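You operate a simulated robot arm through the tools that you are given. There is no shell and no other tool. Be economical: measure what you need, move in short steps, check, and stop when the job is done.

The job below is to be done with a simulated two-armed robot. You get a single attempt, and the scene is never put back.

Task
Fetch the red peg and stand it on the top of the glazing bench. Take the green peg and leave it on top of the blue edge protector on the top of the assembly table. Put the black edge protector from the top of the assembly table on the top of the assembly table shelf and the blue edge protector on the rubber mat on the glazing bench. Put the angle gauge on the top of the assembly table away on the top of the assembly table shelf. Fetch the tape winder and set it on the top of the assembly table shelf. Open the dispenser lid. Any order will do. Set down upright: red peg, edge protector, tape winder.

The check looks at the end state, three seconds after you hand in, the way a careful person would. Anything else that was tipped, shoved, dropped, spilled or broken makes it a failure. Lids that push on must go on centred and level and be pressed home; caps that screw on are set level and turned clockwise until they are tight.

Robot
Two 7-joint arms with fingered hands on one trunk, on a base that drives. Base frame: it is fixed to the floor where the robot stands at the start and does not move with it; the origin is under the middle of the robot, x ahead of it, y to its left, z up. Units: mm, rad, N and s.
The left shoulder is at the start at [70, 142, 1168], the right one opposite. With the tool pointing down near the work surface each hand reaches from about 100 to 780 mm from the robot's upright axis, wherever it stands, measured 20 degrees to its own side. Places, roughly: angle gauge [-1250, -750, 1000]; blue edge protector (6x4x4 cm) [-900, 300, 900]; dispenser lid [0, -4300, 1100]; edge protector [-1000, -500, 1000]; green peg (2x2x9 cm) [500, -300, 800]; red peg (2x2x9 cm) [500, -200, 800]; rubber mat on the glazing bench (17x20 cm) [-1000, -2080, 860]; tape winder (8x6x11 cm) [-1300, -2300, 900]; top of the assembly table shelf [-1100, -200, 300]; top of the glazing bench [-1200, -2600, 900]. Payload 3.6 kg a hand.
Tool frame (each hand has its own): the origin (TCP) lies between the finger pads and is the grasp point; the fingertips stand 25 mm ahead of it; z points along the fingers, y is the line along which they close. Largest opening 88 mm; the body of the gripper starts 29 mm behind the TCP. The gripper is a hand of 5 fingers: y runs from the thumb to the fingers, the wrist lies at [-13, -97, -162] in the tool frame, and closing takes about 1.5 s.
Orientation is that of the tool frame in the base frame, as a unit quaternion [x, y, z, w]. With the fingers straight down and the wrist toward the robot, the tool's x, y and z point along [0, 1, 0], [1, 0, 0] and [0, 0, -1] of the base frame.

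Tools
- The arms move only by the tool step_arm. It takes "left_commands", "right_commands" or both (then of equal length, played together; a hand with none holds still); each is one flat list of numbers, 7 for each row, row after row: the shift along the tool's x, y, z in units of 200 mm (1.0 is 200 mm), then the turn, a rotation vector about the tool's x, y, z in units of 120 degrees (1.0 is 120 degrees), then the opening, from 0 (shut) to 1 (fully open). In form: [tx, ty, tz, rx, ry, rz, gripper, tx, ty, tz, rx, ry, rz, gripper, ...]. A call has 1 to 10 rows; each row is the pose to reach, as a shift and turn from the pose commanded when the call began, along the tool's axes at that moment. A call with a number of a shift or a turn outside -1 to 1 is refused whole. Rows are played at 5 a second. More than 50 mm and 0.15 rad between two rows, or a gripper value outside its range, and nothing of the call is played. Where a pose cannot be reached the arm comes as near as it can. A force on the tool above 40 N (or 10 N above the force at the start of the call, whichever is more), or a blocked arm, ends the call early, and 0.2 s more pass. The fingers move at their own pace (about 72 mm/s each) and stop on an object; they squeeze with about 25 N. The grip force told is the motor's: it shows also when the fingers shut on nothing. Time passes only in rows, and 0.2 s behind the last, so rows that repeat a pose let the fingers close. The reply holds the time, the measured pose of the TCP, the force on the tool along the base axes, the opening and the grip force, in the units named above and with some noise, with the torque about the TCP (base axes, N m) and any sound that the robot's microphone picked up.
- Cameras (640 x 400 px; columns grow to the right, rows downward): "scene" is now at [85.7, 48.4, 1353]; the picture's right is [0.80, -0.61, -0.00], its down [-0.55, -0.72, -0.41] and it looks along [0.25, 0.33, -0.91] (base axes); focal length 214 px, centre (320, 200). "left" rides on the left gripper at [-59, -79, -105] in its tool frame; the picture's right is [-0.73, -0.32, 0.61], its down [0.62, -0.68, 0.38] and it looks along [0.29, 0.66, 0.70] (tool axes); focal length 234 px, centre (320, 200). "right" rides on the right gripper at [59, -79, -105] in its tool frame; the picture's right is [-0.73, 0.32, -0.61], its down [-0.62, -0.68, 0.38] and it looks along [-0.29, 0.66, 0.70] (tool axes); focal length 234 px, centre (320, 200). There is no depth. A picture from a camera that has moved, and an enlarged one, comes with that camera's place and axes in the base frame and with its lens.
- snapshot(camera): a new picture of that camera. It takes no simulated time.
- lift_body(by): slides the trunk up (or, below 0, down) by that many mm; the arms and the scene camera ride with it, the base frame stays. It gives what a move gives, with no picture.
- base_move(legs): drives the robot by 1 to 6 legs, each [ahead, left, turn to the left] in mm, mm and rad, along the robot's own axes; the way and the turn of a leg run together, so that a leg with both is an arc; at most 1500 mm and 3.142 rad a leg. The arms and the cameras ride along, it lands a little off, and it stops where it bumps. It gives what a move gives.
- hand_shape(shape, hand): the hand has 5 fingers and takes this shape, open, in about a second: jaw (thumb against the fingers, like two jaws); tri (thumb and two fingers); tip (a fingertip pinch); poke (one finger out to press); point (the index stretched); flat (the hand flat); cup (the hand cupped); fist (a fist). The gripper value then closes the fingers along that shape, each until it touches; the sizes above hold for jaw. It gives what a move gives, with no picture.
- head_to(pan, tilt): turns the head with the scene camera to pan (to the left, within 1.501 rad either way) and tilt (down, from -0.506 to 1.204), counted from straight ahead of the robot. It gives what a move gives.
- enlarge(camera, box): a new picture of the part [left, top, right, bottom] of that camera's present view, enlarged. It takes no simulated time.
- sign_off(): hands the job in; it is judged then, once.

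Go step by step. Nothing tells you exact positions but the pictures and the camera data: compare them with the known pose of the tool, close in by small moves and look again before you grip or let go. The budget is 196 turns and 192 pictures, counting those below and the enlarged ones. Unless the task says otherwise, let go and move clear before handing in.

The tools are called after "Emit:" by a JSON object that holds its "name" and its "arguments". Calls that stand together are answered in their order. step_arm: Moves the arms, as the interface text tells. Its arguments: {"type":"object","properties":{"left_commands":{"type":"array"},"right_commands":{"type":"array"}},"required":[]} The other tools are called the same way: lift_body (by) slides the trunk up or down; hand_shape (shape, hand) gives the hand a shape; base_move (legs) drives the base; head_to (pan, tilt) turns the head that bears the scene camera; snapshot (camera) takes a picture; enlarge (camera, box) takes an enlarged picture of a part of a camera's view; sign_off () hands the job in.

At the start:

```text
clock: 0.0
left_eef_pos: [567.5, -14.0, 1200.2]
left_ee_rot: [0.706, 0.708, -0.001, -0.001]
left_force: [0.2, -0.5, -0.2]
left_wrist_torque: [0.02, -0.01, -0.03]
left_finger_gap: 87.7
left_grip_force: 0.2
left_shape: jaw
right_eef_pos: [366.8, -444.3, 1103.3]
right_ee_rot: [0.707, 0.708, 0.0, 0.0]
right_force: [0.8, -0.2, -0.2]
right_wrist_torque: [0.0, 0.0, -0.02]
right_finger_gap: 87.8
right_grip_force: 0.2
right_shape: jaw
trunk travel left (down, up): [-703.0, 237.0]
robot x, y, heading: [0.8, 0.2, -0.003]
head pan, tilt: [0.92, 1.147]
```

scene: 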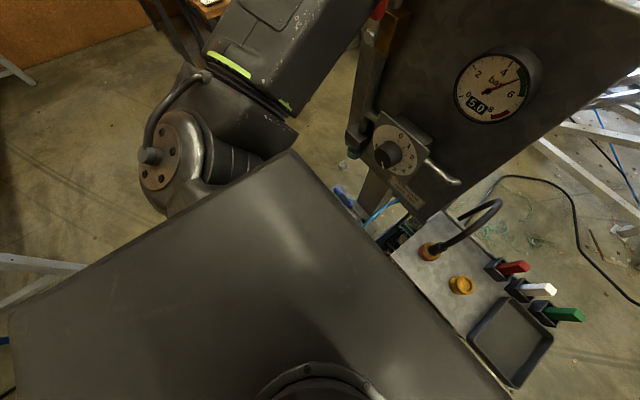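
right: 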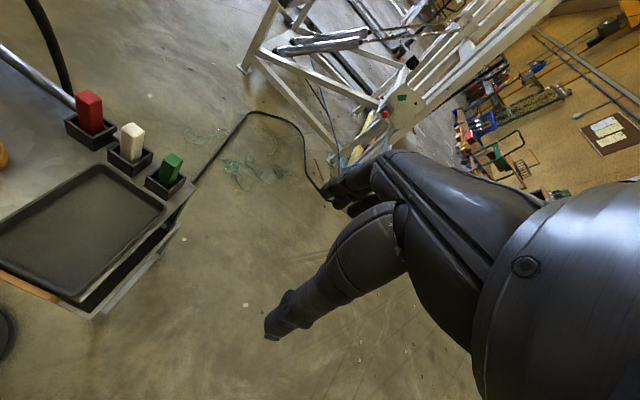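
left: 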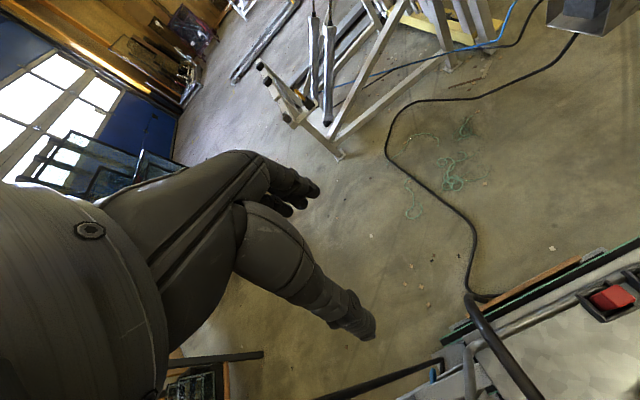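

I see the red, white and green pegs in small sockets on a cart ahead and to the right. I'll turn the head toward them to measure where they are.

Emit:
{"name": "head_to", "arguments": {"pan": -0.5, "tilt": 0.8}}

Emit:
{"name": "snapshot", "arguments": {"camera": "scene"}}

Emit:
{"name": "enlarge", "arguments": {"camera": "right", "box": [0, 60, 240, 210]}}

```text
clock: 1.6
left_eef_pos: [567.7, -13.7, 1200.5]
left_ee_rot: [0.707, 0.707, 0.0, -0.001]
left_force: [0.0, -0.7, -1.0]
left_wrist_torque: [0.03, -0.01, -0.03]
left_finger_gap: 87.6
left_grip_force: 0.1
left_shape: jaw
right_eef_pos: [366.9, -442.9, 1104.1]
right_ee_rot: [0.707, 0.707, 0.0, 0.0]
right_force: [-0.3, 0.6, -0.4]
right_wrist_torque: [0.03, -0.05, -0.03]
right_finger_gap: 87.6
right_grip_force: 0.0
right_shape: jaw
trunk travel left (down, up): [-703.0, 237.0]
robot x, y, heading: [1.7, 0.9, 0.001]
head pan, tilt: [-0.499, 0.799]
```

```text
188 pictures are left
camera scene: at [120.2, -37.9, 1377.6], right [-0.48, -0.88, 0.0], down [-0.63, 0.34, -0.7], along [0.61, -0.33, -0.72], focal length 214 px, centre (320, 200)
```

scene: 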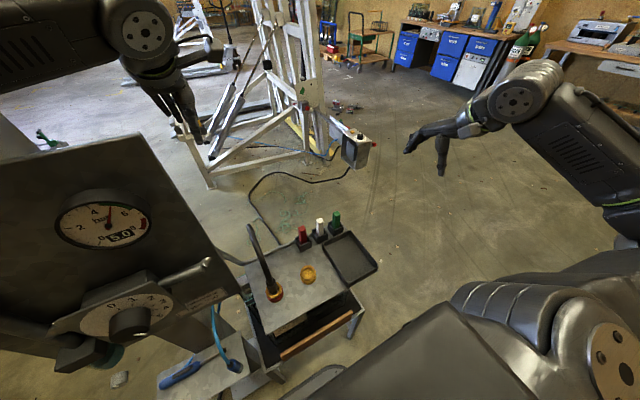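

```text
2.67 times, centred on (120, 135) of right
camera zoom: at [288.0, -385.5, 1207.8], right [0.32, -0.73, 0.61], down [-0.68, -0.62, -0.38], along [0.66, -0.29, -0.7], focal length 624 px, centre (853, 373)
```

zoom: 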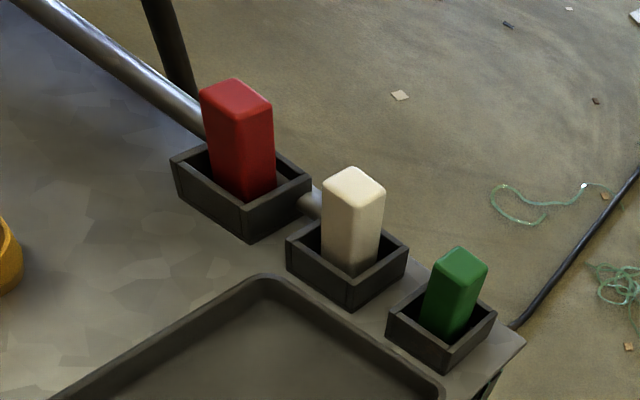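

The pegs stand near (482, -172) red and (479, -293) green, with tops at about z 865. A gauge panel sits close in front of the left arm, so I'll look at that clearance and around the room before moving anything.

Emit:
{"name": "head_to", "arguments": {"pan": 0.4, "tilt": 0.3}}

Emit:
{"name": "snapshot", "arguments": {"camera": "scene"}}

Emit:
{"name": "head_to", "arguments": {"pan": 1.5, "tilt": 0.3}}

Emit:
{"name": "snapshot", "arguments": {"camera": "scene"}}

Emit:
{"name": "head_to", "arguments": {"pan": -1.5, "tilt": 0.3}}

Emit:
{"name": "snapshot", "arguments": {"camera": "scene"}}

```text
clock: 2.8
left_eef_pos: [567.4, -13.7, 1200.4]
left_ee_rot: [0.706, 0.708, 0.0, 0.0]
left_force: [0.5, 0.0, 0.7]
left_wrist_torque: [-0.01, 0.01, 0.01]
left_finger_gap: 87.4
left_grip_force: 0.1
left_shape: jaw
right_eef_pos: [366.1, -443.7, 1103.2]
right_ee_rot: [0.707, 0.707, 0.0, -0.001]
right_force: [-0.2, 0.4, -0.5]
right_wrist_torque: [0.01, 0.01, -0.04]
right_finger_gap: 87.7
right_grip_force: 0.0
right_shape: jaw
trunk travel left (down, up): [-703.0, 237.0]
robot x, y, heading: [2.9, 1.2, -0.003]
head pan, tilt: [0.4, 0.3]
```

```text
186 pictures are left
camera scene: at [135.5, 36.9, 1421.9], right [0.39, -0.92, 0.0], down [-0.27, -0.11, -0.96], along [0.88, 0.37, -0.3], focal length 214 px, centre (320, 200)
```

scene: 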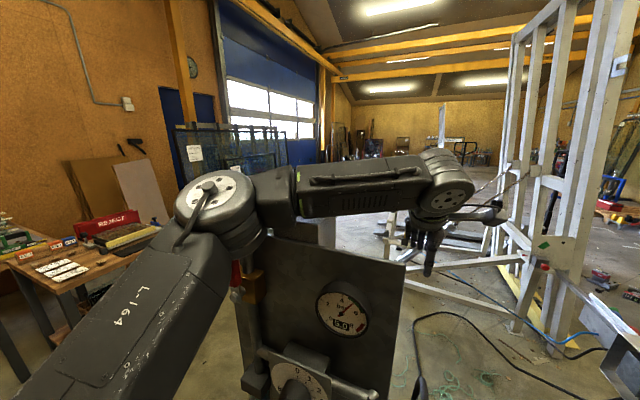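

```text
clock: 4.1
left_eef_pos: [567.5, -12.3, 1199.6]
left_ee_rot: [0.706, 0.708, 0.0, 0.0]
left_force: [-0.6, -0.4, 0.0]
left_wrist_torque: [0.03, 0.01, -0.02]
left_finger_gap: 87.7
left_grip_force: 0.1
left_shape: jaw
right_eef_pos: [366.9, -445.2, 1104.1]
right_ee_rot: [0.707, 0.707, 0.001, 0.0]
right_force: [-1.4, -0.4, 1.4]
right_wrist_torque: [-0.02, 0.02, 0.01]
right_finger_gap: 87.7
right_grip_force: 0.1
right_shape: jaw
trunk travel left (down, up): [-703.0, 237.0]
robot x, y, heading: [1.7, 2.7, 0.001]
head pan, tilt: [1.499, 0.3]
```

```text
185 pictures are left
camera scene: at [56.2, 93.8, 1422.0], right [1.0, -0.07, 0.0], down [-0.02, -0.29, -0.96], along [0.07, 0.95, -0.3], focal length 214 px, centre (320, 200)
```

scene: 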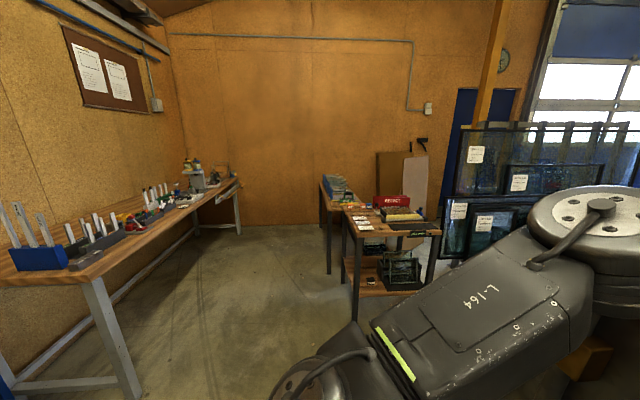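

```text
clock: 6.7
left_eef_pos: [565.8, -13.2, 1199.4]
left_ee_rot: [0.707, 0.707, -0.001, 0.0]
left_force: [-0.2, -0.1, -0.1]
left_wrist_torque: [-0.01, 0.0, 0.0]
left_finger_gap: 87.4
left_grip_force: 0.0
left_shape: jaw
right_eef_pos: [367.0, -443.9, 1104.5]
right_ee_rot: [0.707, 0.707, 0.001, 0.0]
right_force: [-0.2, 0.7, -0.7]
right_wrist_torque: [-0.01, 0.02, -0.03]
right_finger_gap: 87.8
right_grip_force: 0.1
right_shape: jaw
trunk travel left (down, up): [-703.0, 237.0]
robot x, y, heading: [-0.6, 2.0, 0.002]
head pan, tilt: [-1.499, 0.3]
```

```text
184 pictures are left
camera scene: at [56.1, -92.5, 1422.0], right [-1.0, -0.07, 0.0], down [-0.02, 0.29, -0.96], along [0.07, -0.95, -0.3], focal length 214 px, centre (320, 200)
```

scene: 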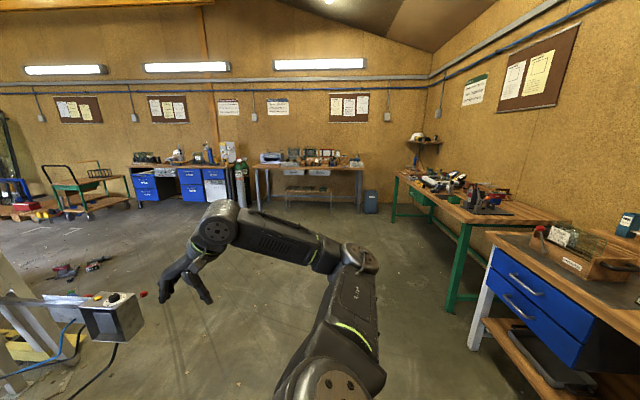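

The left forearm passes over the gauge panel, whose top is at about z 1290. I'll take the red peg with the right hand from here and deal with the left arm afterwards, starting by moving the right hand to above the red peg.

Emit:
{"name": "step_arm", "arguments": {"right_commands": [0.19, 0.115, 0.06, 0, 0, 0, 1, 0.38, 0.23, 0.12, 0, 0, 0, 1, 0.57, 0.345, 0.18, 0, 0, 0, 1, 0.76, 0.46, 0.24, 0, 0, 0, 1, 0.95, 0.575, 0.3, 0, 0, 0, 1]}}

Emit:
{"name": "step_arm", "arguments": {"right_commands": [0.14, 0, 0.13, 0, 0, 0, 1, 0.28, 0, 0.26, 0, 0, 0, 1, 0.41, 0, 0.4, 0, 0, 0, 1]}}

Emit:
{"name": "snapshot", "arguments": {"camera": "right"}}

Emit:
{"name": "head_to", "arguments": {"pan": -0.4, "tilt": 0.7}}

Emit:
{"name": "snapshot", "arguments": {"camera": "scene"}}

```text
clock: 7.9
left_eef_pos: [569.3, -10.7, 1199.2]
left_ee_rot: [0.708, 0.707, -0.001, 0.0]
left_force: [0.3, -0.5, 0.2]
left_wrist_torque: [0.01, 0.02, 0.0]
left_finger_gap: 87.8
left_grip_force: 0.2
left_shape: jaw
right_eef_pos: [483.6, -250.5, 1043.7]
right_ee_rot: [0.708, 0.706, -0.001, 0.0]
right_force: [-0.1, -0.6, -0.5]
right_wrist_torque: [-0.03, 0.02, 0.0]
right_finger_gap: 87.8
right_grip_force: 0.0
right_shape: jaw
trunk travel left (down, up): [-703.0, 237.0]
robot x, y, heading: [-3.2, -1.0, -0.001]
head pan, tilt: [-1.499, 0.3]
```

```text
clock: 8.7
left_eef_pos: [569.0, -14.3, 1200.0]
left_ee_rot: [0.707, 0.707, 0.0, -0.001]
left_force: [0.4, 0.2, -1.1]
left_wrist_torque: [-0.02, -0.02, 0.0]
left_finger_gap: 87.6
left_grip_force: 0.0
left_shape: jaw
right_eef_pos: [480.8, -170.4, 964.8]
right_ee_rot: [0.707, 0.707, -0.001, -0.002]
right_force: [-0.5, 0.3, 0.7]
right_wrist_torque: [0.0, -0.02, 0.01]
right_finger_gap: 87.7
right_grip_force: 0.1
right_shape: jaw
trunk travel left (down, up): [-703.0, 237.0]
robot x, y, heading: [-1.6, 2.7, 0.001]
head pan, tilt: [-1.499, 0.3]
```

```text
183 pictures are left
camera right: at [402.5, -112.5, 1068.5], right [0.32, -0.73, 0.61], down [-0.68, -0.62, -0.38], along [0.66, -0.29, -0.7], focal length 234 px, centre (320, 200)
```

right: 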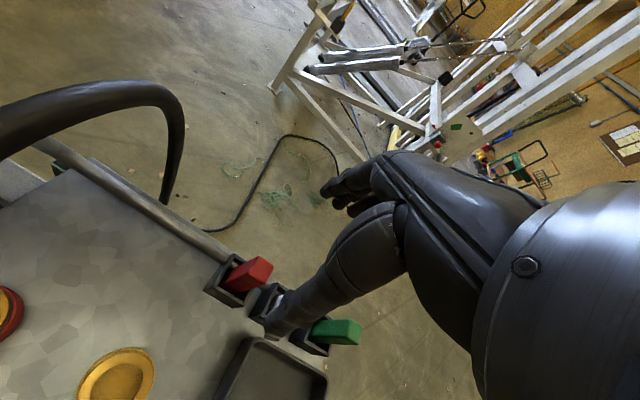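

```text
clock: 10.0
left_eef_pos: [567.7, -13.5, 1200.5]
left_ee_rot: [0.707, 0.708, 0.0, -0.001]
left_force: [0.5, -0.9, -0.2]
left_wrist_torque: [-0.03, -0.03, 0.02]
left_finger_gap: 87.7
left_grip_force: 0.0
left_shape: jaw
right_eef_pos: [481.5, -172.2, 964.9]
right_ee_rot: [0.707, 0.707, 0.0, -0.001]
right_force: [-0.3, 0.1, -0.4]
right_wrist_torque: [-0.01, 0.02, 0.0]
right_finger_gap: 87.7
right_grip_force: 0.0
right_shape: jaw
trunk travel left (down, up): [-703.0, 237.0]
robot x, y, heading: [-1.6, 0.4, 0.0]
head pan, tilt: [-0.4, 0.7]
```

```text
182 pictures are left
camera scene: at [127.6, -32.4, 1385.9], right [-0.39, -0.92, 0.0], down [-0.59, 0.25, -0.77], along [0.7, -0.3, -0.64], focal length 214 px, centre (320, 200)
```

scene: 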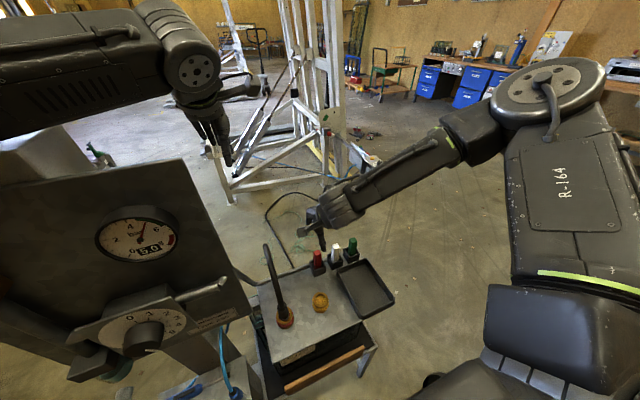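

The right hand is roughly over the red peg. I'll enlarge both views to refine the peg position.

Emit:
{"name": "enlarge", "arguments": {"camera": "right", "box": [180, 220, 400, 358]}}

Emit:
{"name": "enlarge", "arguments": {"camera": "scene", "box": [270, 200, 398, 280]}}

```text
2.90 times, centred on (290, 289) of right
camera zoom: at [402.1, -113.1, 1069.3], right [0.32, -0.73, 0.61], down [-0.68, -0.62, -0.38], along [0.66, -0.29, -0.7], focal length 679 px, centre (407, -58)
```

zoom: 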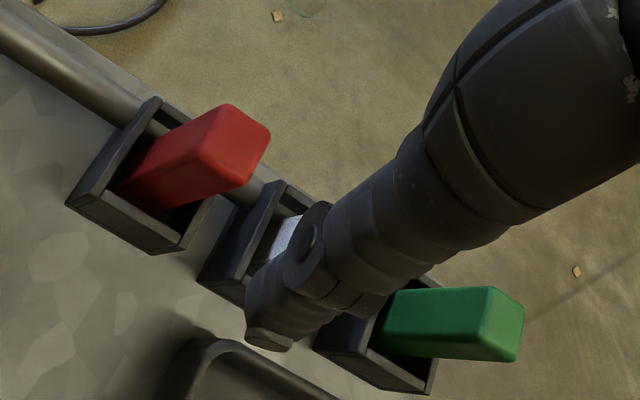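

```text
5.00 times, centred on (334, 240) of scene
camera zoom: at [127.6, -32.4, 1385.9], right [-0.39, -0.92, 0.0], down [-0.59, 0.25, -0.77], along [0.7, -0.3, -0.64], focal length 1072 px, centre (250, 0)
```

zoom: 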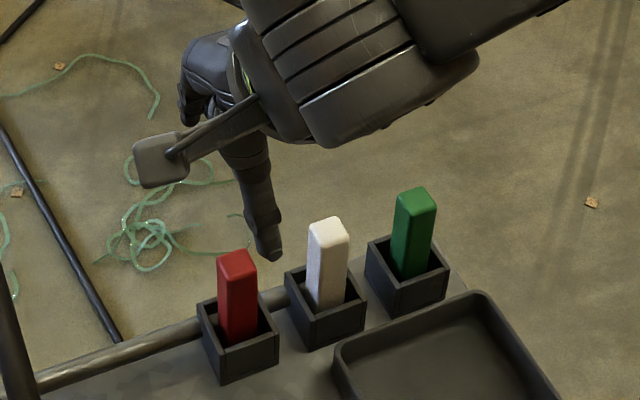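

I put the red peg's top near (486, -177, 855). I'll lower partway with a small correction and check from both cameras.

Emit:
{"name": "step_arm", "arguments": {"right_commands": [-0.01, 0.01, 0.2, 0, 0, 0, 1, -0.02, 0.02, 0.4, 0, 0, 0, 1]}}

Emit:
{"name": "enlarge", "arguments": {"camera": "right", "box": [180, 180, 420, 330]}}

Emit:
{"name": "enlarge", "arguments": {"camera": "scene", "box": [270, 200, 398, 280]}}

```text
clock: 10.6
left_eef_pos: [568.7, -13.3, 1198.7]
left_ee_rot: [0.707, 0.707, 0.0, -0.001]
left_force: [-0.4, 0.8, 0.0]
left_wrist_torque: [0.03, 0.02, -0.03]
left_finger_gap: 87.5
left_grip_force: 0.0
left_shape: jaw
right_eef_pos: [484.6, -177.8, 883.3]
right_ee_rot: [0.706, 0.708, 0.0, -0.001]
right_force: [-0.3, 0.7, -0.6]
right_wrist_torque: [-0.02, -0.01, -0.01]
right_finger_gap: 87.7
right_grip_force: 0.0
right_shape: jaw
trunk travel left (down, up): [-703.0, 237.0]
robot x, y, heading: [-0.2, -3.3, -0.004]
head pan, tilt: [-0.4, 0.7]
```

```text
2.67 times, centred on (300, 255) of right
camera zoom: at [406.5, -117.9, 987.9], right [0.32, -0.73, 0.61], down [-0.68, -0.62, -0.38], along [0.66, -0.29, -0.7], focal length 624 px, centre (373, 53)
```

zoom: 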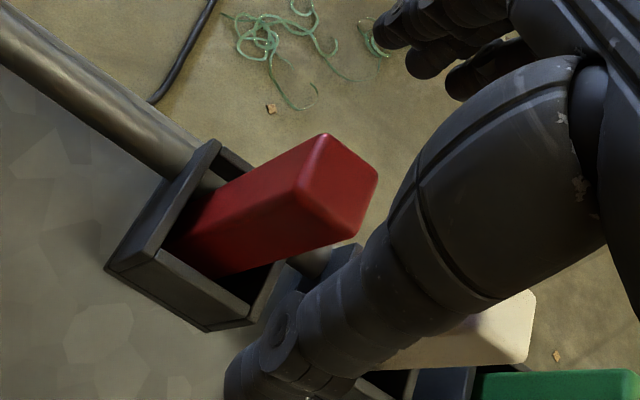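

```text
5.00 times, centred on (334, 240) of scene
camera zoom: at [128.7, -32.5, 1385.8], right [-0.39, -0.92, 0.0], down [-0.59, 0.25, -0.76], along [0.7, -0.3, -0.64], focal length 1072 px, centre (250, 0)
```

zoom: 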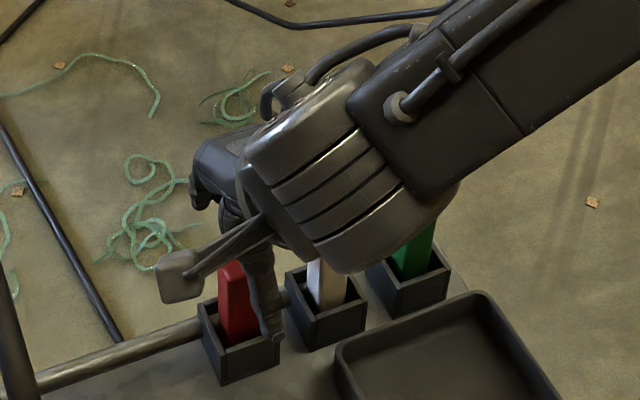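

The hand is aligned with the red peg to within a couple of millimetres. I'll lower and grip.

Emit:
{"name": "step_arm", "arguments": {"right_commands": [0, 0, 0.12, 0, 0, 0, 1, 0, 0, 0.23, 0, 0, 0, 1, 0, 0, 0.23, 0, 0, 0, 0, 0, 0, 0.23, 0, 0, 0, 0, 0, 0, 0.23, 0, 0, 0, 0, 0, 0, 0.23, 0, 0, 0, 0, 0, 0, 0.23, 0, 0, 0, 0, 0, 0, 0.23, 0, 0, 0, 0, 0, 0, 0.23, 0, 0, 0, 0, 0, 0, 0.23, 0, 0, 0, 0]}}

Emit:
{"name": "enlarge", "arguments": {"camera": "right", "box": [180, 180, 420, 330]}}

Emit:
{"name": "enlarge", "arguments": {"camera": "scene", "box": [270, 200, 398, 280]}}

```text
clock: 12.8
left_eef_pos: [567.5, -12.7, 1200.6]
left_ee_rot: [0.707, 0.708, -0.001, -0.002]
left_force: [-0.4, 0.2, 0.4]
left_wrist_torque: [0.0, 0.0, 0.01]
left_finger_gap: 87.7
left_grip_force: 0.0
left_shape: jaw
right_eef_pos: [480.3, -186.1, 855.5]
right_ee_rot: [0.707, 0.707, 0.001, 0.0]
right_force: [-0.3, -0.1, 0.6]
right_wrist_torque: [0.0, 0.02, -0.02]
right_finger_gap: 1.4
right_grip_force: 25.2
right_shape: jaw
right hand out of reach, approached as far as the arm can: row 2, 3, 4, 5, 6, 7, 8, 9, 10
trunk travel left (down, up): [-703.0, 237.0]
robot x, y, heading: [2.8, 0.5, -0.0]
head pan, tilt: [-0.4, 0.7]
```

```text
2.67 times, centred on (300, 255) of right
camera zoom: at [401.7, -128.5, 959.5], right [0.32, -0.73, 0.61], down [-0.68, -0.62, -0.38], along [0.66, -0.29, -0.7], focal length 624 px, centre (373, 53)
```

zoom: 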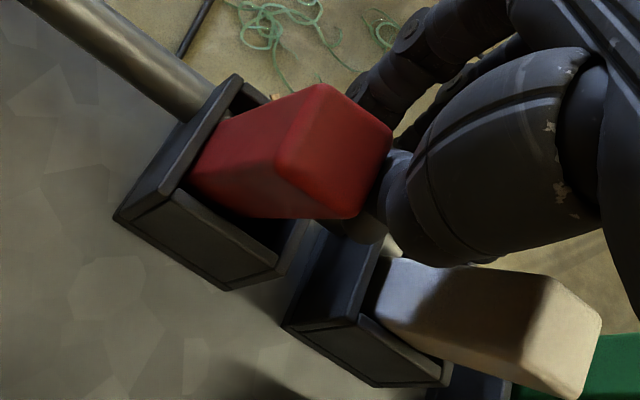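

```text
5.00 times, centred on (334, 240) of scene
camera zoom: at [127.7, -32.4, 1385.9], right [-0.39, -0.92, 0.0], down [-0.59, 0.25, -0.76], along [0.7, -0.3, -0.64], focal length 1072 px, centre (250, 0)
```

zoom: 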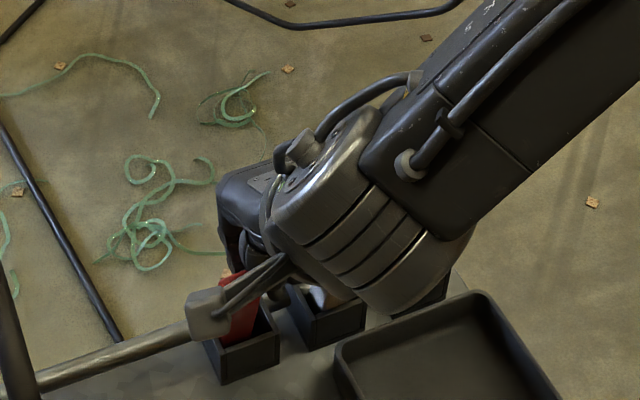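

The right arm ran out of reach at z 855 and closed beside the peg; the peg still stands. I'll open, rise, lift the trunk so the left arm clears the panel, and back off to rearrange the arms.

Emit:
{"name": "step_arm", "arguments": {"right_commands": [0, 0, 0, 0, 0, 0, 1, 0, 0, 0, 0, 0, 0, 1, 0, 0, 0, 0, 0, 0, 1, 0, 0, 0, 0, 0, 0, 1, 0, 0, -0.2, 0, 0, 0, 1, 0, 0, -0.4, 0, 0, 0, 1, 0, 0, -0.6, 0, 0, 0, 1]}}

Emit:
{"name": "lift_body", "arguments": {"by": 220}}

Emit:
{"name": "snapshot", "arguments": {"camera": "scene"}}

Emit:
{"name": "snapshot", "arguments": {"camera": "right"}}

```text
clock: 14.4
left_eef_pos: [566.5, -12.4, 1200.3]
left_ee_rot: [0.707, 0.708, 0.0, 0.0]
left_force: [0.3, 0.0, 0.1]
left_wrist_torque: [-0.05, 0.01, -0.02]
left_finger_gap: 87.7
left_grip_force: 0.0
left_shape: jaw
right_eef_pos: [480.0, -185.2, 974.4]
right_ee_rot: [0.707, 0.707, 0.001, 0.0]
right_force: [0.5, 0.4, -0.1]
right_wrist_torque: [0.0, 0.0, 0.0]
right_finger_gap: 87.7
right_grip_force: 0.0
right_shape: jaw
trunk travel left (down, up): [-703.0, 237.0]
robot x, y, heading: [-2.1, -0.2, -0.003]
head pan, tilt: [-0.4, 0.7]
```

```text
clock: 16.7
left_eef_pos: [567.4, -13.4, 1420.1]
left_ee_rot: [0.707, 0.707, 0.0, 0.0]
left_force: [0.0, 0.0, -0.6]
left_wrist_torque: [-0.04, 0.01, -0.02]
left_finger_gap: 87.8
left_grip_force: 0.0
left_shape: jaw
right_eef_pos: [480.7, -186.4, 1192.0]
right_ee_rot: [0.707, 0.707, 0.0, 0.0]
right_force: [0.2, -0.7, 0.4]
right_wrist_torque: [-0.01, -0.01, 0.03]
right_finger_gap: 88.2
right_grip_force: 0.1
right_shape: jaw
trunk travel left (down, up): [-923.0, 17.0]
robot x, y, heading: [1.6, 1.7, 0.002]
head pan, tilt: [-0.4, 0.7]
```

```text
175 pictures are left
camera scene: at [127.8, -32.3, 1605.8], right [-0.39, -0.92, 0.0], down [-0.59, 0.25, -0.76], along [0.7, -0.3, -0.64], focal length 214 px, centre (320, 200)
```

scene: 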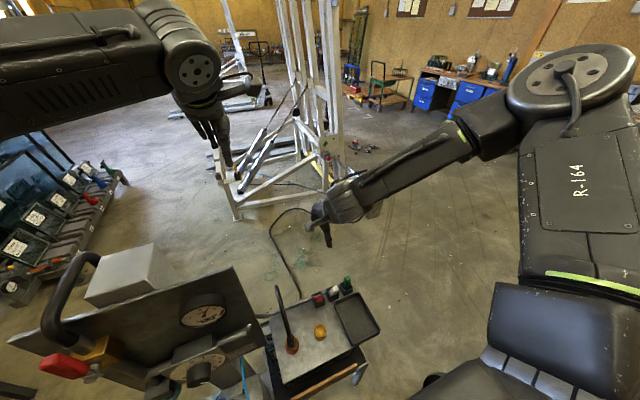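

```text
174 pictures are left
camera right: at [402.1, -127.8, 1296.8], right [0.32, -0.73, 0.61], down [-0.68, -0.62, -0.38], along [0.66, -0.29, -0.7], focal length 234 px, centre (320, 200)
```

right: 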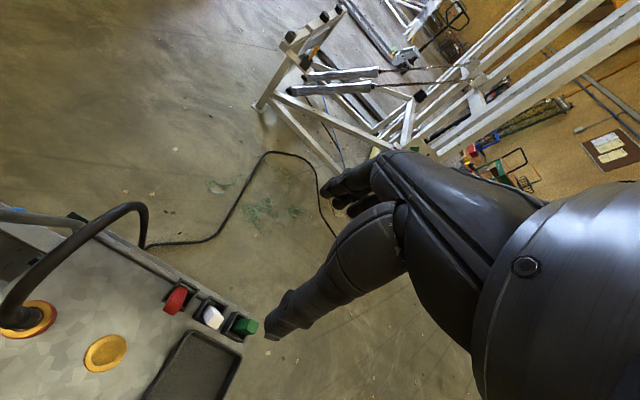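

The pegs all stand and the left arm now clears the panel. I'll slide the base right, then back, and reposition both arms.

Emit:
{"name": "base_move", "arguments": {"legs": [[0, -130, 0], [-250, 0, 0]]}}

Emit:
{"name": "step_arm", "arguments": {"left_commands": [0.2, -0.1, 0, 0, 0, 0, 1, 0.4, -0.2, 0, 0, 0, 0, 1, 0.6, -0.3, 0, 0, 0, 0, 1, 0.8, -0.4, 0, 0, 0, 0, 1, 1, -0.5, 0, 0, 0, 0, 1]}}

Emit:
{"name": "head_to", "arguments": {"pan": 0.3, "tilt": 0.7}}

Emit:
{"name": "snapshot", "arguments": {"camera": "scene"}}

```text
clock: 19.4
left_eef_pos: [321.2, -141.2, 1418.7]
left_ee_rot: [0.704, 0.71, -0.002, -0.001]
left_force: [0.0, 0.2, 0.3]
left_wrist_torque: [-0.05, 0.04, 0.02]
left_finger_gap: 87.6
left_grip_force: 0.1
left_shape: jaw
right_eef_pos: [235.7, -313.7, 1191.8]
right_ee_rot: [0.705, 0.71, -0.001, -0.002]
right_force: [-0.4, 0.1, 0.5]
right_wrist_torque: [0.02, 0.0, -0.04]
right_finger_gap: 87.9
right_grip_force: 0.0
right_shape: jaw
trunk travel left (down, up): [-923.0, 17.0]
robot x, y, heading: [-254.7, -134.1, 0.008]
head pan, tilt: [-0.4, 0.7]
```

```text
clock: 20.6
left_eef_pos: [214.5, 63.4, 1419.5]
left_ee_rot: [0.705, 0.709, -0.001, 0.001]
left_force: [-0.4, 0.6, 0.0]
left_wrist_torque: [-0.04, 0.02, -0.01]
left_finger_gap: 87.7
left_grip_force: 0.1
left_shape: jaw
right_eef_pos: [230.5, -311.4, 1193.6]
right_ee_rot: [0.704, 0.71, -0.001, 0.001]
right_force: [-0.4, 0.0, 0.2]
right_wrist_torque: [-0.03, -0.02, -0.02]
right_finger_gap: 87.8
right_grip_force: 0.1
right_shape: jaw
trunk travel left (down, up): [-923.0, 17.0]
robot x, y, heading: [-252.8, -130.9, 0.003]
head pan, tilt: [-0.4, 0.7]
```

```text
clock: 21.7
left_eef_pos: [215.4, 58.9, 1421.1]
left_ee_rot: [0.705, 0.71, -0.001, -0.001]
left_force: [-0.7, 0.3, -1.1]
left_wrist_torque: [0.0, 0.03, -0.02]
left_finger_gap: 87.5
left_grip_force: 0.0
left_shape: jaw
right_eef_pos: [231.1, -313.5, 1193.5]
right_ee_rot: [0.705, 0.709, 0.001, 0.0]
right_force: [-0.2, -0.1, 0.2]
right_wrist_torque: [0.01, -0.04, -0.01]
right_finger_gap: 87.9
right_grip_force: 0.1
right_shape: jaw
trunk travel left (down, up): [-923.0, 17.0]
robot x, y, heading: [-252.2, -131.5, 0.004]
head pan, tilt: [0.3, 0.7]
```

```text
173 pictures are left
camera scene: at [-119.9, -104.4, 1605.9], right [0.3, -0.95, 0.0], down [-0.61, -0.19, -0.76], along [0.73, 0.23, -0.64], focal length 214 px, centre (320, 200)
```

scene: 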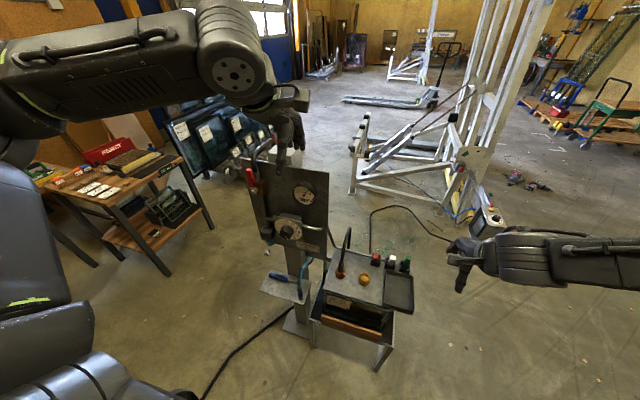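

The base is clear of everything now. I'll tuck the left hand back and lower the trunk for a better right-arm posture.

Emit:
{"name": "step_arm", "arguments": {"left_commands": [0.06, -0.2, 0, 0, 0, 0, 1, 0.12, -0.4, 0, 0, 0, 0, 1, 0.18, -0.6, 0, 0, 0, 0, 1, 0.24, -0.8, 0, 0, 0, 0, 1, 0.3, -1, 0, 0, 0, 0, 1], "right_commands": [0, 0.16, 0, 0, 0, 0, 1, 0, 0.32, 0, 0, 0, 0, 1, 0, 0.48, 0, 0, 0, 0, 1, 0, 0.48, 0, 0, 0, 0, 1, 0, 0.48, 0, 0, 0, 0, 1]}}

Emit:
{"name": "lift_body", "arguments": {"by": -260}}

Emit:
{"name": "snapshot", "arguments": {"camera": "scene"}}

Emit:
{"name": "snapshot", "arguments": {"camera": "left"}}

```text
clock: 22.9
left_eef_pos: [76.0, 73.2, 1407.1]
left_ee_rot: [0.705, 0.709, 0.0, 0.0]
left_force: [0.1, -0.1, -1.0]
left_wrist_torque: [-0.02, 0.0, -0.02]
left_finger_gap: 87.7
left_grip_force: 0.1
left_shape: jaw
left hand out of reach, approached as far as the arm can: row 4, 5
right_eef_pos: [328.5, -312.9, 1193.3]
right_ee_rot: [0.704, 0.71, 0.002, -0.001]
right_force: [-0.8, 0.3, 1.2]
right_wrist_torque: [-0.02, 0.0, 0.02]
right_finger_gap: 87.9
right_grip_force: 0.0
right_shape: jaw
trunk travel left (down, up): [-923.0, 17.0]
robot x, y, heading: [-249.2, -135.9, 0.008]
head pan, tilt: [0.3, 0.7]
```

```text
clock: 25.6
left_eef_pos: [76.1, 74.9, 1147.0]
left_ee_rot: [0.705, 0.71, -0.001, -0.001]
left_force: [-0.7, 0.9, 0.0]
left_wrist_torque: [0.02, 0.02, 0.0]
left_finger_gap: 87.6
left_grip_force: 0.0
left_shape: jaw
right_eef_pos: [327.0, -313.7, 933.0]
right_ee_rot: [0.705, 0.709, -0.001, 0.0]
right_force: [-0.1, 0.2, -0.2]
right_wrist_torque: [0.02, 0.0, -0.02]
right_finger_gap: 87.8
right_grip_force: 0.1
right_shape: jaw
trunk travel left (down, up): [-663.0, 277.0]
robot x, y, heading: [-249.5, -129.7, 0.005]
head pan, tilt: [0.3, 0.7]
```

```text
172 pictures are left
camera scene: at [-120.2, -103.7, 1345.9], right [0.3, -0.95, 0.0], down [-0.61, -0.19, -0.76], along [0.73, 0.23, -0.64], focal length 214 px, centre (320, 200)
```

scene: 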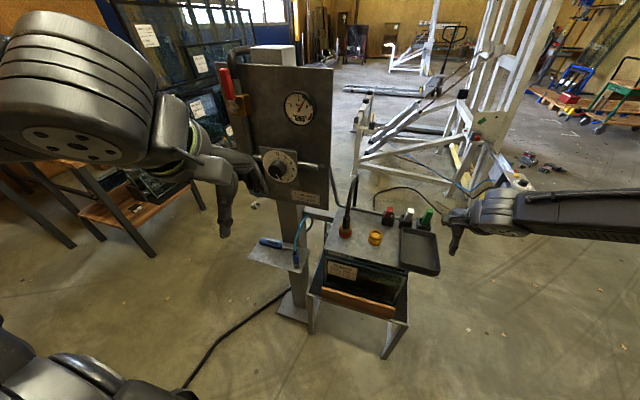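

```text
171 pictures are left
camera left: at [-2.2, 15.5, 1252.1], right [-0.32, -0.73, -0.61], down [-0.69, 0.62, -0.38], along [0.65, 0.29, -0.7], focal length 234 px, centre (320, 200)
```

left: 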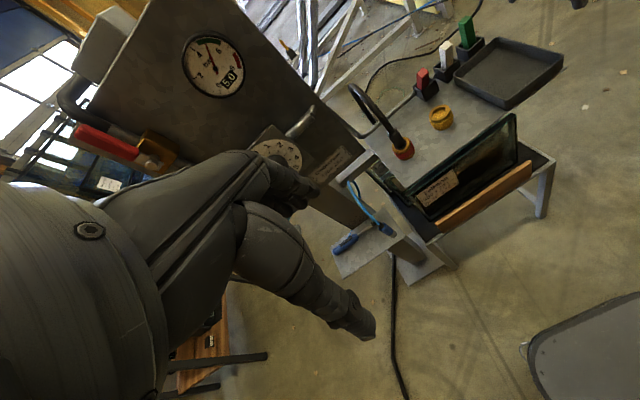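

Advancing 100 mm is enough to reach the green peg while keeping the left hand away from the panel.

Emit:
{"name": "base_move", "arguments": {"legs": [[100, 0, 0]]}}

Emit:
{"name": "head_to", "arguments": {"pan": -0.25, "tilt": 0.65}}

Emit:
{"name": "enlarge", "arguments": {"camera": "scene", "box": [240, 150, 400, 250]}}

Emit:
{"name": "snapshot", "arguments": {"camera": "right"}}

```text
clock: 26.7
left_eef_pos: [176.2, 75.7, 1146.3]
left_ee_rot: [0.705, 0.709, 0.0, -0.001]
left_force: [0.4, -0.8, 0.1]
left_wrist_torque: [0.0, 0.01, 0.02]
left_finger_gap: 87.8
left_grip_force: 0.0
left_shape: jaw
right_eef_pos: [428.0, -314.3, 933.9]
right_ee_rot: [0.705, 0.709, 0.0, 0.0]
right_force: [0.0, 0.2, 0.5]
right_wrist_torque: [-0.02, 0.02, 0.02]
right_finger_gap: 87.8
right_grip_force: 0.1
right_shape: jaw
trunk travel left (down, up): [-663.0, 277.0]
robot x, y, heading: [-150.4, -129.5, 0.008]
head pan, tilt: [0.3, 0.7]
```

```text
clock: 27.7
left_eef_pos: [176.2, 74.5, 1146.0]
left_ee_rot: [0.705, 0.709, 0.0, 0.0]
left_force: [0.1, 0.1, -0.7]
left_wrist_torque: [0.0, -0.01, -0.01]
left_finger_gap: 87.7
left_grip_force: 0.0
left_shape: jaw
right_eef_pos: [427.2, -314.1, 932.6]
right_ee_rot: [0.705, 0.709, 0.0, 0.0]
right_force: [-0.4, -0.5, -0.1]
right_wrist_torque: [-0.01, 0.01, -0.01]
right_finger_gap: 87.8
right_grip_force: 0.1
right_shape: jaw
trunk travel left (down, up): [-663.0, 277.0]
robot x, y, heading: [-152.3, -134.4, 0.004]
head pan, tilt: [-0.25, 0.649]
```

```text
4.00 times, centred on (320, 200) of scene
camera zoom: at [-16.4, -149.7, 1350.3], right [-0.24, -0.97, 0.0], down [-0.59, 0.15, -0.8], along [0.77, -0.19, -0.6], focal length 858 px, centre (320, 200)
```

zoom: 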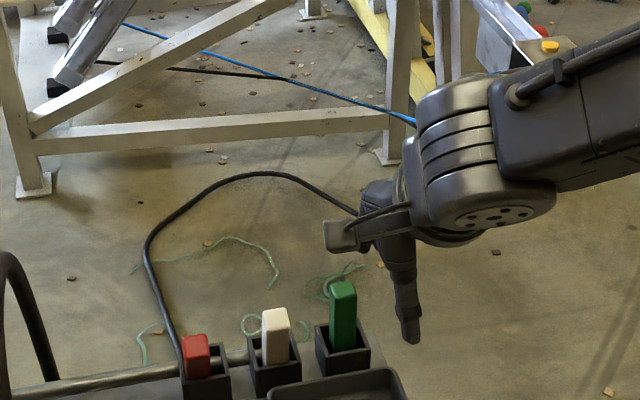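

```text
169 pictures are left
camera right: at [349.0, -255.7, 1037.4], right [0.33, -0.72, 0.61], down [-0.68, -0.63, -0.38], along [0.66, -0.29, -0.7], focal length 234 px, centre (320, 200)
```

right: 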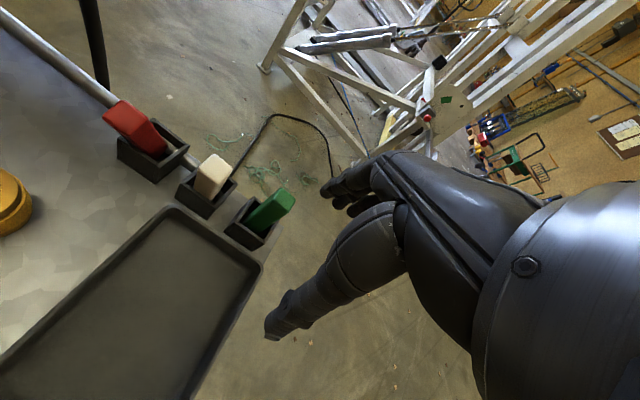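

The red peg now leans a little in its socket from my miss, but can still be gripped. Next is the green peg at about (480, -293), so I'll move the right hand above it and check.

Emit:
{"name": "step_arm", "arguments": {"right_commands": [0.05, 0.13, 0.06, 0, 0, 0, 1, 0.1, 0.26, 0.15, 0, 0, 0, 1, 0.1, 0.26, 0.15, 0, 0, 0, 1]}}

Emit:
{"name": "enlarge", "arguments": {"camera": "scene", "box": [240, 150, 400, 250]}}

Emit:
{"name": "enlarge", "arguments": {"camera": "right", "box": [180, 160, 420, 310]}}

```text
clock: 28.5
left_eef_pos: [177.2, 76.1, 1145.8]
left_ee_rot: [0.705, 0.709, 0.0, 0.0]
left_force: [-0.1, -0.2, 0.0]
left_wrist_torque: [-0.01, -0.02, 0.03]
left_finger_gap: 87.5
left_grip_force: 0.2
left_shape: jaw
right_eef_pos: [465.0, -304.8, 913.7]
right_ee_rot: [0.705, 0.709, 0.0, -0.001]
right_force: [1.4, 0.6, 0.2]
right_wrist_torque: [-0.01, -0.01, -0.01]
right_finger_gap: 88.0
right_grip_force: 0.0
right_shape: jaw
right hand out of reach, approached as far as the arm can: row 2, 3
trunk travel left (down, up): [-663.0, 277.0]
robot x, y, heading: [-147.9, -135.6, 0.009]
head pan, tilt: [-0.25, 0.649]
```

```text
4.00 times, centred on (320, 200) of scene
camera zoom: at [-16.4, -149.7, 1350.3], right [-0.24, -0.97, 0.0], down [-0.59, 0.15, -0.8], along [0.77, -0.19, -0.6], focal length 858 px, centre (320, 200)
```

zoom: 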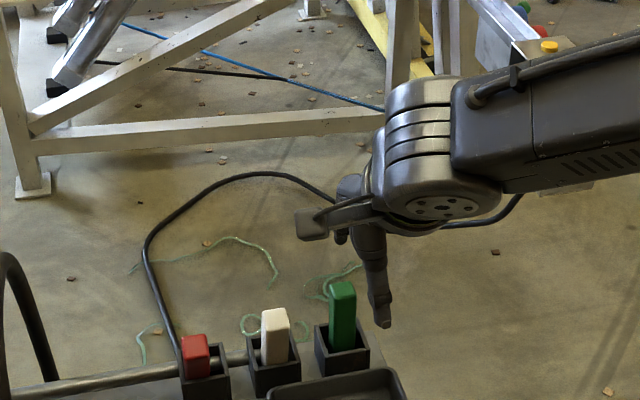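

```text
2.67 times, centred on (300, 235) of right
camera zoom: at [386.0, -247.9, 1017.9], right [0.33, -0.72, 0.61], down [-0.68, -0.63, -0.38], along [0.66, -0.29, -0.7], focal length 624 px, centre (373, 107)
```

zoom: 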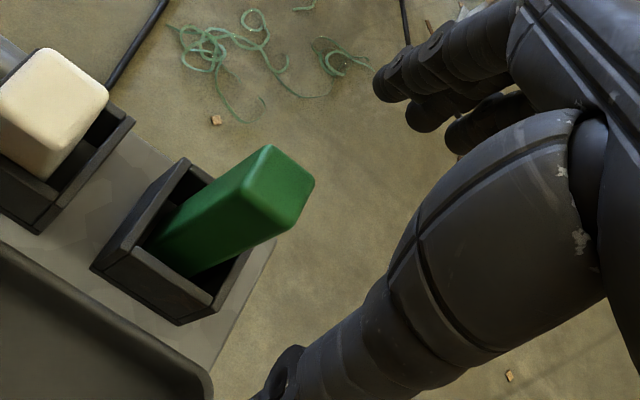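

The right arm's limit is toward the body centre, so I need the peg further to its right. I'll raise the hand, slide the base left to about y 0, and then bring the hand back over the green peg.

Emit:
{"name": "step_arm", "arguments": {"right_commands": [0, -0.1, -0.2, 0, 0, 0, 1, 0, -0.2, -0.4, 0, 0, 0, 1]}}

Emit:
{"name": "base_move", "arguments": {"legs": [[0, 130, 0]]}}

Emit:
{"name": "step_arm", "arguments": {"right_commands": [-0.2, 0.1, 0, 0, 0, 0, 1, -0.4, 0.2, 0, 0, 0, 0, 1, -0.59, 0.28, 0.2, 0, 0, 0, 1, -0.59, 0.28, 0.4, 0, 0, 0, 1]}}

Emit:
{"name": "enlarge", "arguments": {"camera": "scene", "box": [240, 120, 440, 245]}}

Emit:
{"name": "enlarge", "arguments": {"camera": "right", "box": [180, 160, 420, 310]}}

```text
clock: 29.1
left_eef_pos: [176.0, 75.7, 1147.2]
left_ee_rot: [0.705, 0.709, 0.0, 0.0]
left_force: [0.0, 0.3, -0.3]
left_wrist_torque: [0.02, 0.03, 0.02]
left_finger_gap: 87.8
left_grip_force: 0.0
left_shape: jaw
right_eef_pos: [425.4, -304.9, 995.9]
right_ee_rot: [0.705, 0.709, 0.0, 0.001]
right_force: [-0.3, 0.7, 0.0]
right_wrist_torque: [-0.06, 0.01, 0.05]
right_finger_gap: 87.9
right_grip_force: 0.1
right_shape: jaw
trunk travel left (down, up): [-663.0, 277.0]
robot x, y, heading: [-146.1, -130.6, 0.006]
head pan, tilt: [-0.25, 0.649]
```

```text
clock: 30.4
left_eef_pos: [176.3, 205.6, 1145.6]
left_ee_rot: [0.705, 0.71, 0.0, -0.001]
left_force: [-0.2, -0.2, -0.5]
left_wrist_torque: [-0.03, 0.02, 0.04]
left_finger_gap: 87.6
left_grip_force: 0.0
left_shape: jaw
right_eef_pos: [425.8, -175.2, 995.3]
right_ee_rot: [0.706, 0.709, 0.0, 0.0]
right_force: [-0.1, -1.3, -0.5]
right_wrist_torque: [0.0, -0.04, 0.05]
right_finger_gap: 87.8
right_grip_force: 0.0
right_shape: jaw
trunk travel left (down, up): [-663.0, 277.0]
robot x, y, heading: [-149.2, 0.3, 0.01]
head pan, tilt: [-0.25, 0.649]
```

```text
refused: row 3 steps farther than a row can; nothing moved
```

```text
3.20 times, centred on (340, 182) of scene
camera zoom: at [-16.4, -20.6, 1350.2], right [-0.24, -0.97, 0.0], down [-0.59, 0.15, -0.8], along [0.77, -0.19, -0.6], focal length 686 px, centre (256, 256)
```

zoom: 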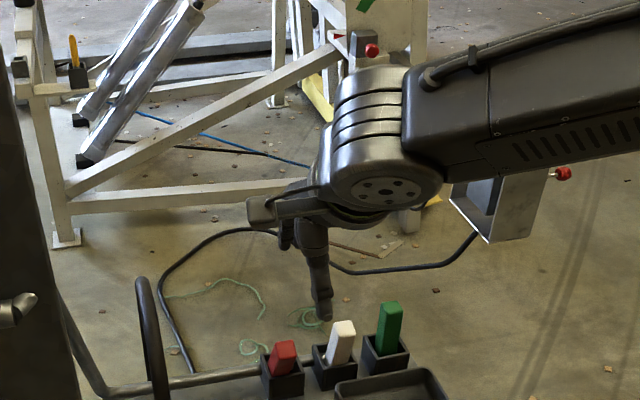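

```text
2.67 times, centred on (300, 235) of right
camera zoom: at [347.4, -118.3, 1098.7], right [0.33, -0.73, 0.61], down [-0.68, -0.63, -0.38], along [0.66, -0.28, -0.7], focal length 624 px, centre (373, 107)
```

zoom: 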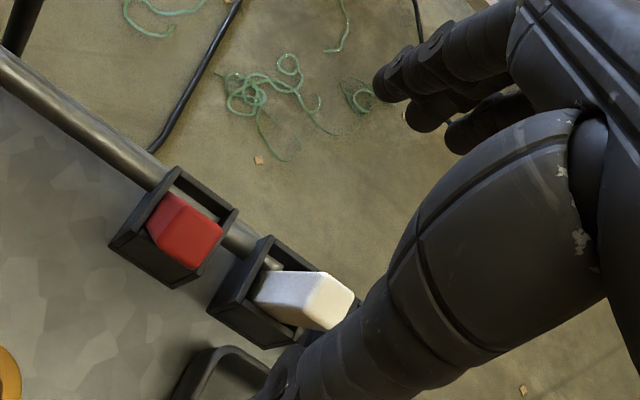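

The base is at y 0. I'll redo the move with smaller steps to above the green peg.

Emit:
{"name": "step_arm", "arguments": {"right_commands": [-0.2, 0.09, 0, 0, 0, 0, 1, -0.4, 0.18, 0, 0, 0, 0, 1, -0.59, 0.27, 0, 0, 0, 0, 1, -0.59, 0.27, 0.22, 0, 0, 0, 1, -0.59, 0.27, 0.44, 0, 0, 0, 1]}}

Emit:
{"name": "enlarge", "arguments": {"camera": "scene", "box": [290, 155, 418, 235]}}

Emit:
{"name": "enlarge", "arguments": {"camera": "right", "box": [180, 160, 420, 310]}}

```text
clock: 31.6
left_eef_pos: [176.9, 205.2, 1144.5]
left_ee_rot: [0.705, 0.709, 0.0, 0.0]
left_force: [-0.7, 0.1, 0.2]
left_wrist_torque: [0.0, -0.01, -0.01]
left_finger_gap: 87.5
left_grip_force: 0.0
left_shape: jaw
right_eef_pos: [482.3, -291.6, 905.4]
right_ee_rot: [0.705, 0.709, 0.001, -0.001]
right_force: [-0.3, -0.3, -1.5]
right_wrist_torque: [0.01, 0.0, -0.01]
right_finger_gap: 87.8
right_grip_force: 0.0
right_shape: jaw
trunk travel left (down, up): [-663.0, 277.0]
robot x, y, heading: [-151.1, 2.5, 0.008]
head pan, tilt: [-0.25, 0.649]
```

```text
5.00 times, centred on (354, 195) of scene
camera zoom: at [-15.5, -19.4, 1350.1], right [-0.24, -0.97, 0.0], down [-0.59, 0.15, -0.8], along [0.77, -0.19, -0.61], focal length 1072 px, centre (150, 225)
```

zoom: 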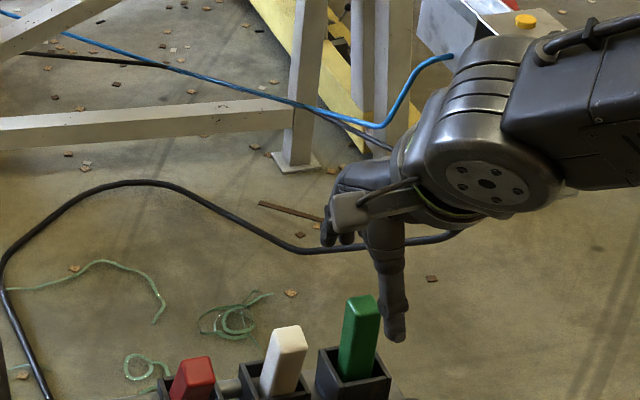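

```text
2.67 times, centred on (300, 235) of right
camera zoom: at [403.9, -233.4, 1009.7], right [0.33, -0.72, 0.61], down [-0.68, -0.63, -0.38], along [0.66, -0.28, -0.7], focal length 624 px, centre (373, 107)
```

zoom: 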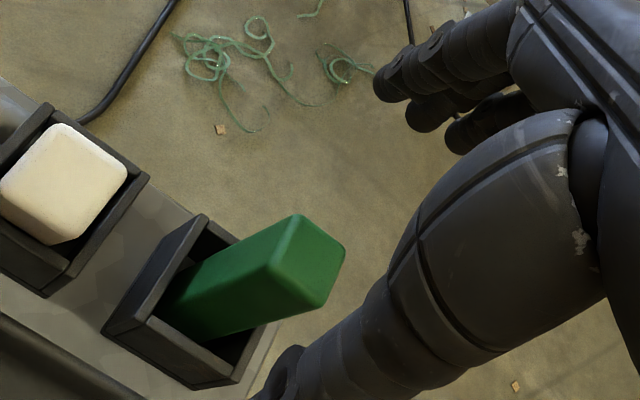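

Reach is good here and the green peg is at about (484, -295, 860). I'll lower to the grip height and check before closing.

Emit:
{"name": "step_arm", "arguments": {"right_commands": [-0.015, 0.01, 0.12, 0, 0, 0, 1, -0.015, 0.01, 0.24, 0, 0, 0, 1, -0.015, 0.01, 0.345, 0, 0, 0, 1]}}

Emit:
{"name": "enlarge", "arguments": {"camera": "right", "box": [180, 160, 420, 310]}}

Emit:
{"name": "enlarge", "arguments": {"camera": "scene", "box": [290, 170, 418, 250]}}

```text
clock: 32.4
left_eef_pos: [175.8, 205.2, 1146.1]
left_ee_rot: [0.705, 0.709, 0.0, 0.0]
left_force: [0.4, -0.4, 0.1]
left_wrist_torque: [0.01, 0.01, -0.01]
left_finger_gap: 87.6
left_grip_force: 0.1
left_shape: jaw
right_eef_pos: [474.7, -297.3, 845.4]
right_ee_rot: [0.705, 0.709, 0.0, -0.001]
right_force: [0.0, -0.3, 0.4]
right_wrist_torque: [0.0, 0.0, 0.02]
right_finger_gap: 87.7
right_grip_force: 0.0
right_shape: jaw
right hand out of reach, approached as far as the arm can: row 3
trunk travel left (down, up): [-663.0, 277.0]
robot x, y, heading: [-152.5, 1.0, 0.003]
head pan, tilt: [-0.25, 0.649]
```

```text
2.67 times, centred on (300, 235) of right
camera zoom: at [395.7, -239.3, 948.7], right [0.33, -0.72, 0.61], down [-0.68, -0.63, -0.38], along [0.66, -0.29, -0.7], focal length 624 px, centre (373, 107)
```

zoom: 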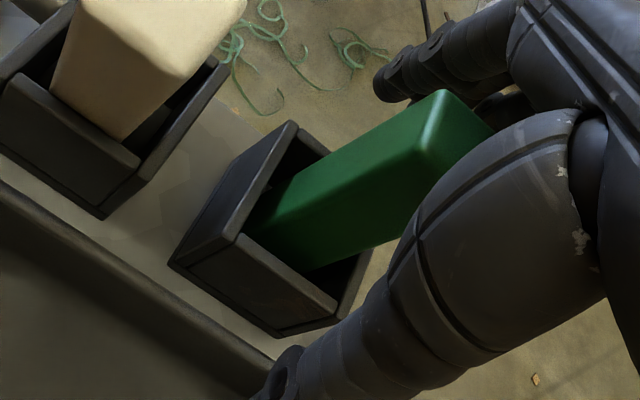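

```text
5.00 times, centred on (354, 210) of scene
camera zoom: at [-17.1, -19.5, 1350.3], right [-0.24, -0.97, 0.0], down [-0.59, 0.15, -0.8], along [0.77, -0.19, -0.6], focal length 1072 px, centre (150, 150)
```

zoom: 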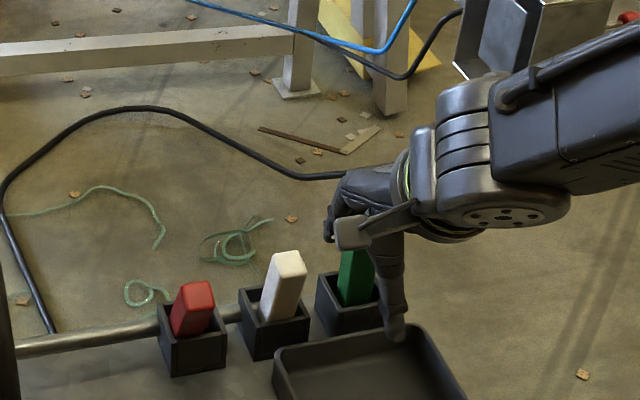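

The arm stopped about 9 mm short in x with the fingers straddling the peg. A small nudge of the base forward and a trunk drop of a few millimetres will finish it.

Emit:
{"name": "base_move", "arguments": {"legs": [[10, 0, 0]]}}

Emit:
{"name": "lift_body", "arguments": {"by": -8}}

Emit:
{"name": "enlarge", "arguments": {"camera": "right", "box": [180, 140, 420, 290]}}

Emit:
{"name": "enlarge", "arguments": {"camera": "scene", "box": [290, 170, 418, 250]}}

```text
clock: 33.1
left_eef_pos: [184.3, 206.1, 1146.5]
left_ee_rot: [0.705, 0.709, 0.0, 0.0]
left_force: [-0.9, -1.4, -0.1]
left_wrist_torque: [0.0, 0.0, -0.01]
left_finger_gap: 87.5
left_grip_force: 0.1
left_shape: jaw
right_eef_pos: [484.6, -296.8, 845.4]
right_ee_rot: [0.705, 0.709, 0.002, 0.0]
right_force: [1.3, -0.3, 0.7]
right_wrist_torque: [0.02, 0.02, 0.01]
right_finger_gap: 87.7
right_grip_force: 0.1
right_shape: jaw
trunk travel left (down, up): [-663.0, 277.0]
robot x, y, heading: [-140.9, 0.6, 0.011]
head pan, tilt: [-0.25, 0.649]
```

```text
clock: 33.7
left_eef_pos: [185.3, 206.4, 1138.6]
left_ee_rot: [0.705, 0.709, 0.0, 0.0]
left_force: [0.1, -0.1, 0.2]
left_wrist_torque: [-0.02, -0.02, -0.02]
left_finger_gap: 87.6
left_grip_force: 0.1
left_shape: jaw
right_eef_pos: [484.6, -297.0, 835.9]
right_ee_rot: [0.705, 0.709, 0.001, -0.001]
right_force: [0.5, -0.7, -0.5]
right_wrist_torque: [-0.02, -0.01, -0.01]
right_finger_gap: 87.7
right_grip_force: 0.0
right_shape: jaw
trunk travel left (down, up): [-655.0, 285.0]
robot x, y, heading: [-140.2, 1.4, 0.003]
head pan, tilt: [-0.25, 0.649]
```

```text
2.67 times, centred on (300, 215) of right
camera zoom: at [406.0, -239.0, 940.9], right [0.33, -0.72, 0.61], down [-0.68, -0.63, -0.38], along [0.66, -0.29, -0.7], focal length 624 px, centre (373, 160)
```

zoom: 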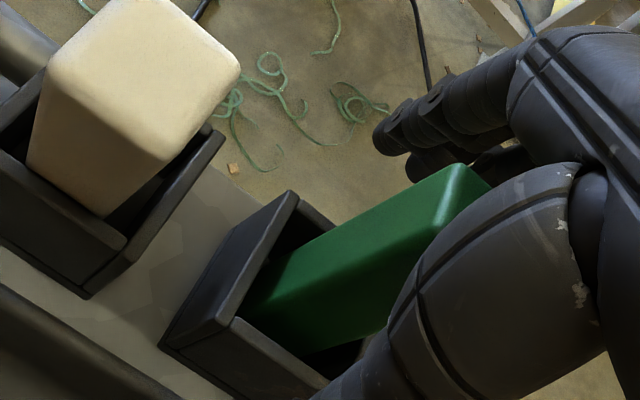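

```text
5.00 times, centred on (354, 210) of scene
camera zoom: at [-6.8, -19.3, 1342.2], right [-0.24, -0.97, 0.0], down [-0.59, 0.15, -0.8], along [0.77, -0.19, -0.6], focal length 1072 px, centre (150, 150)
```

zoom: 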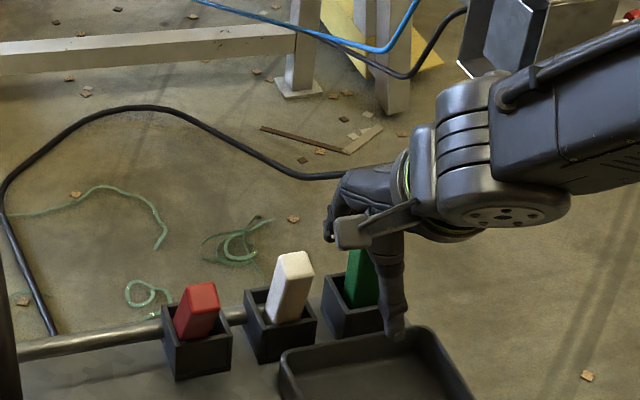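

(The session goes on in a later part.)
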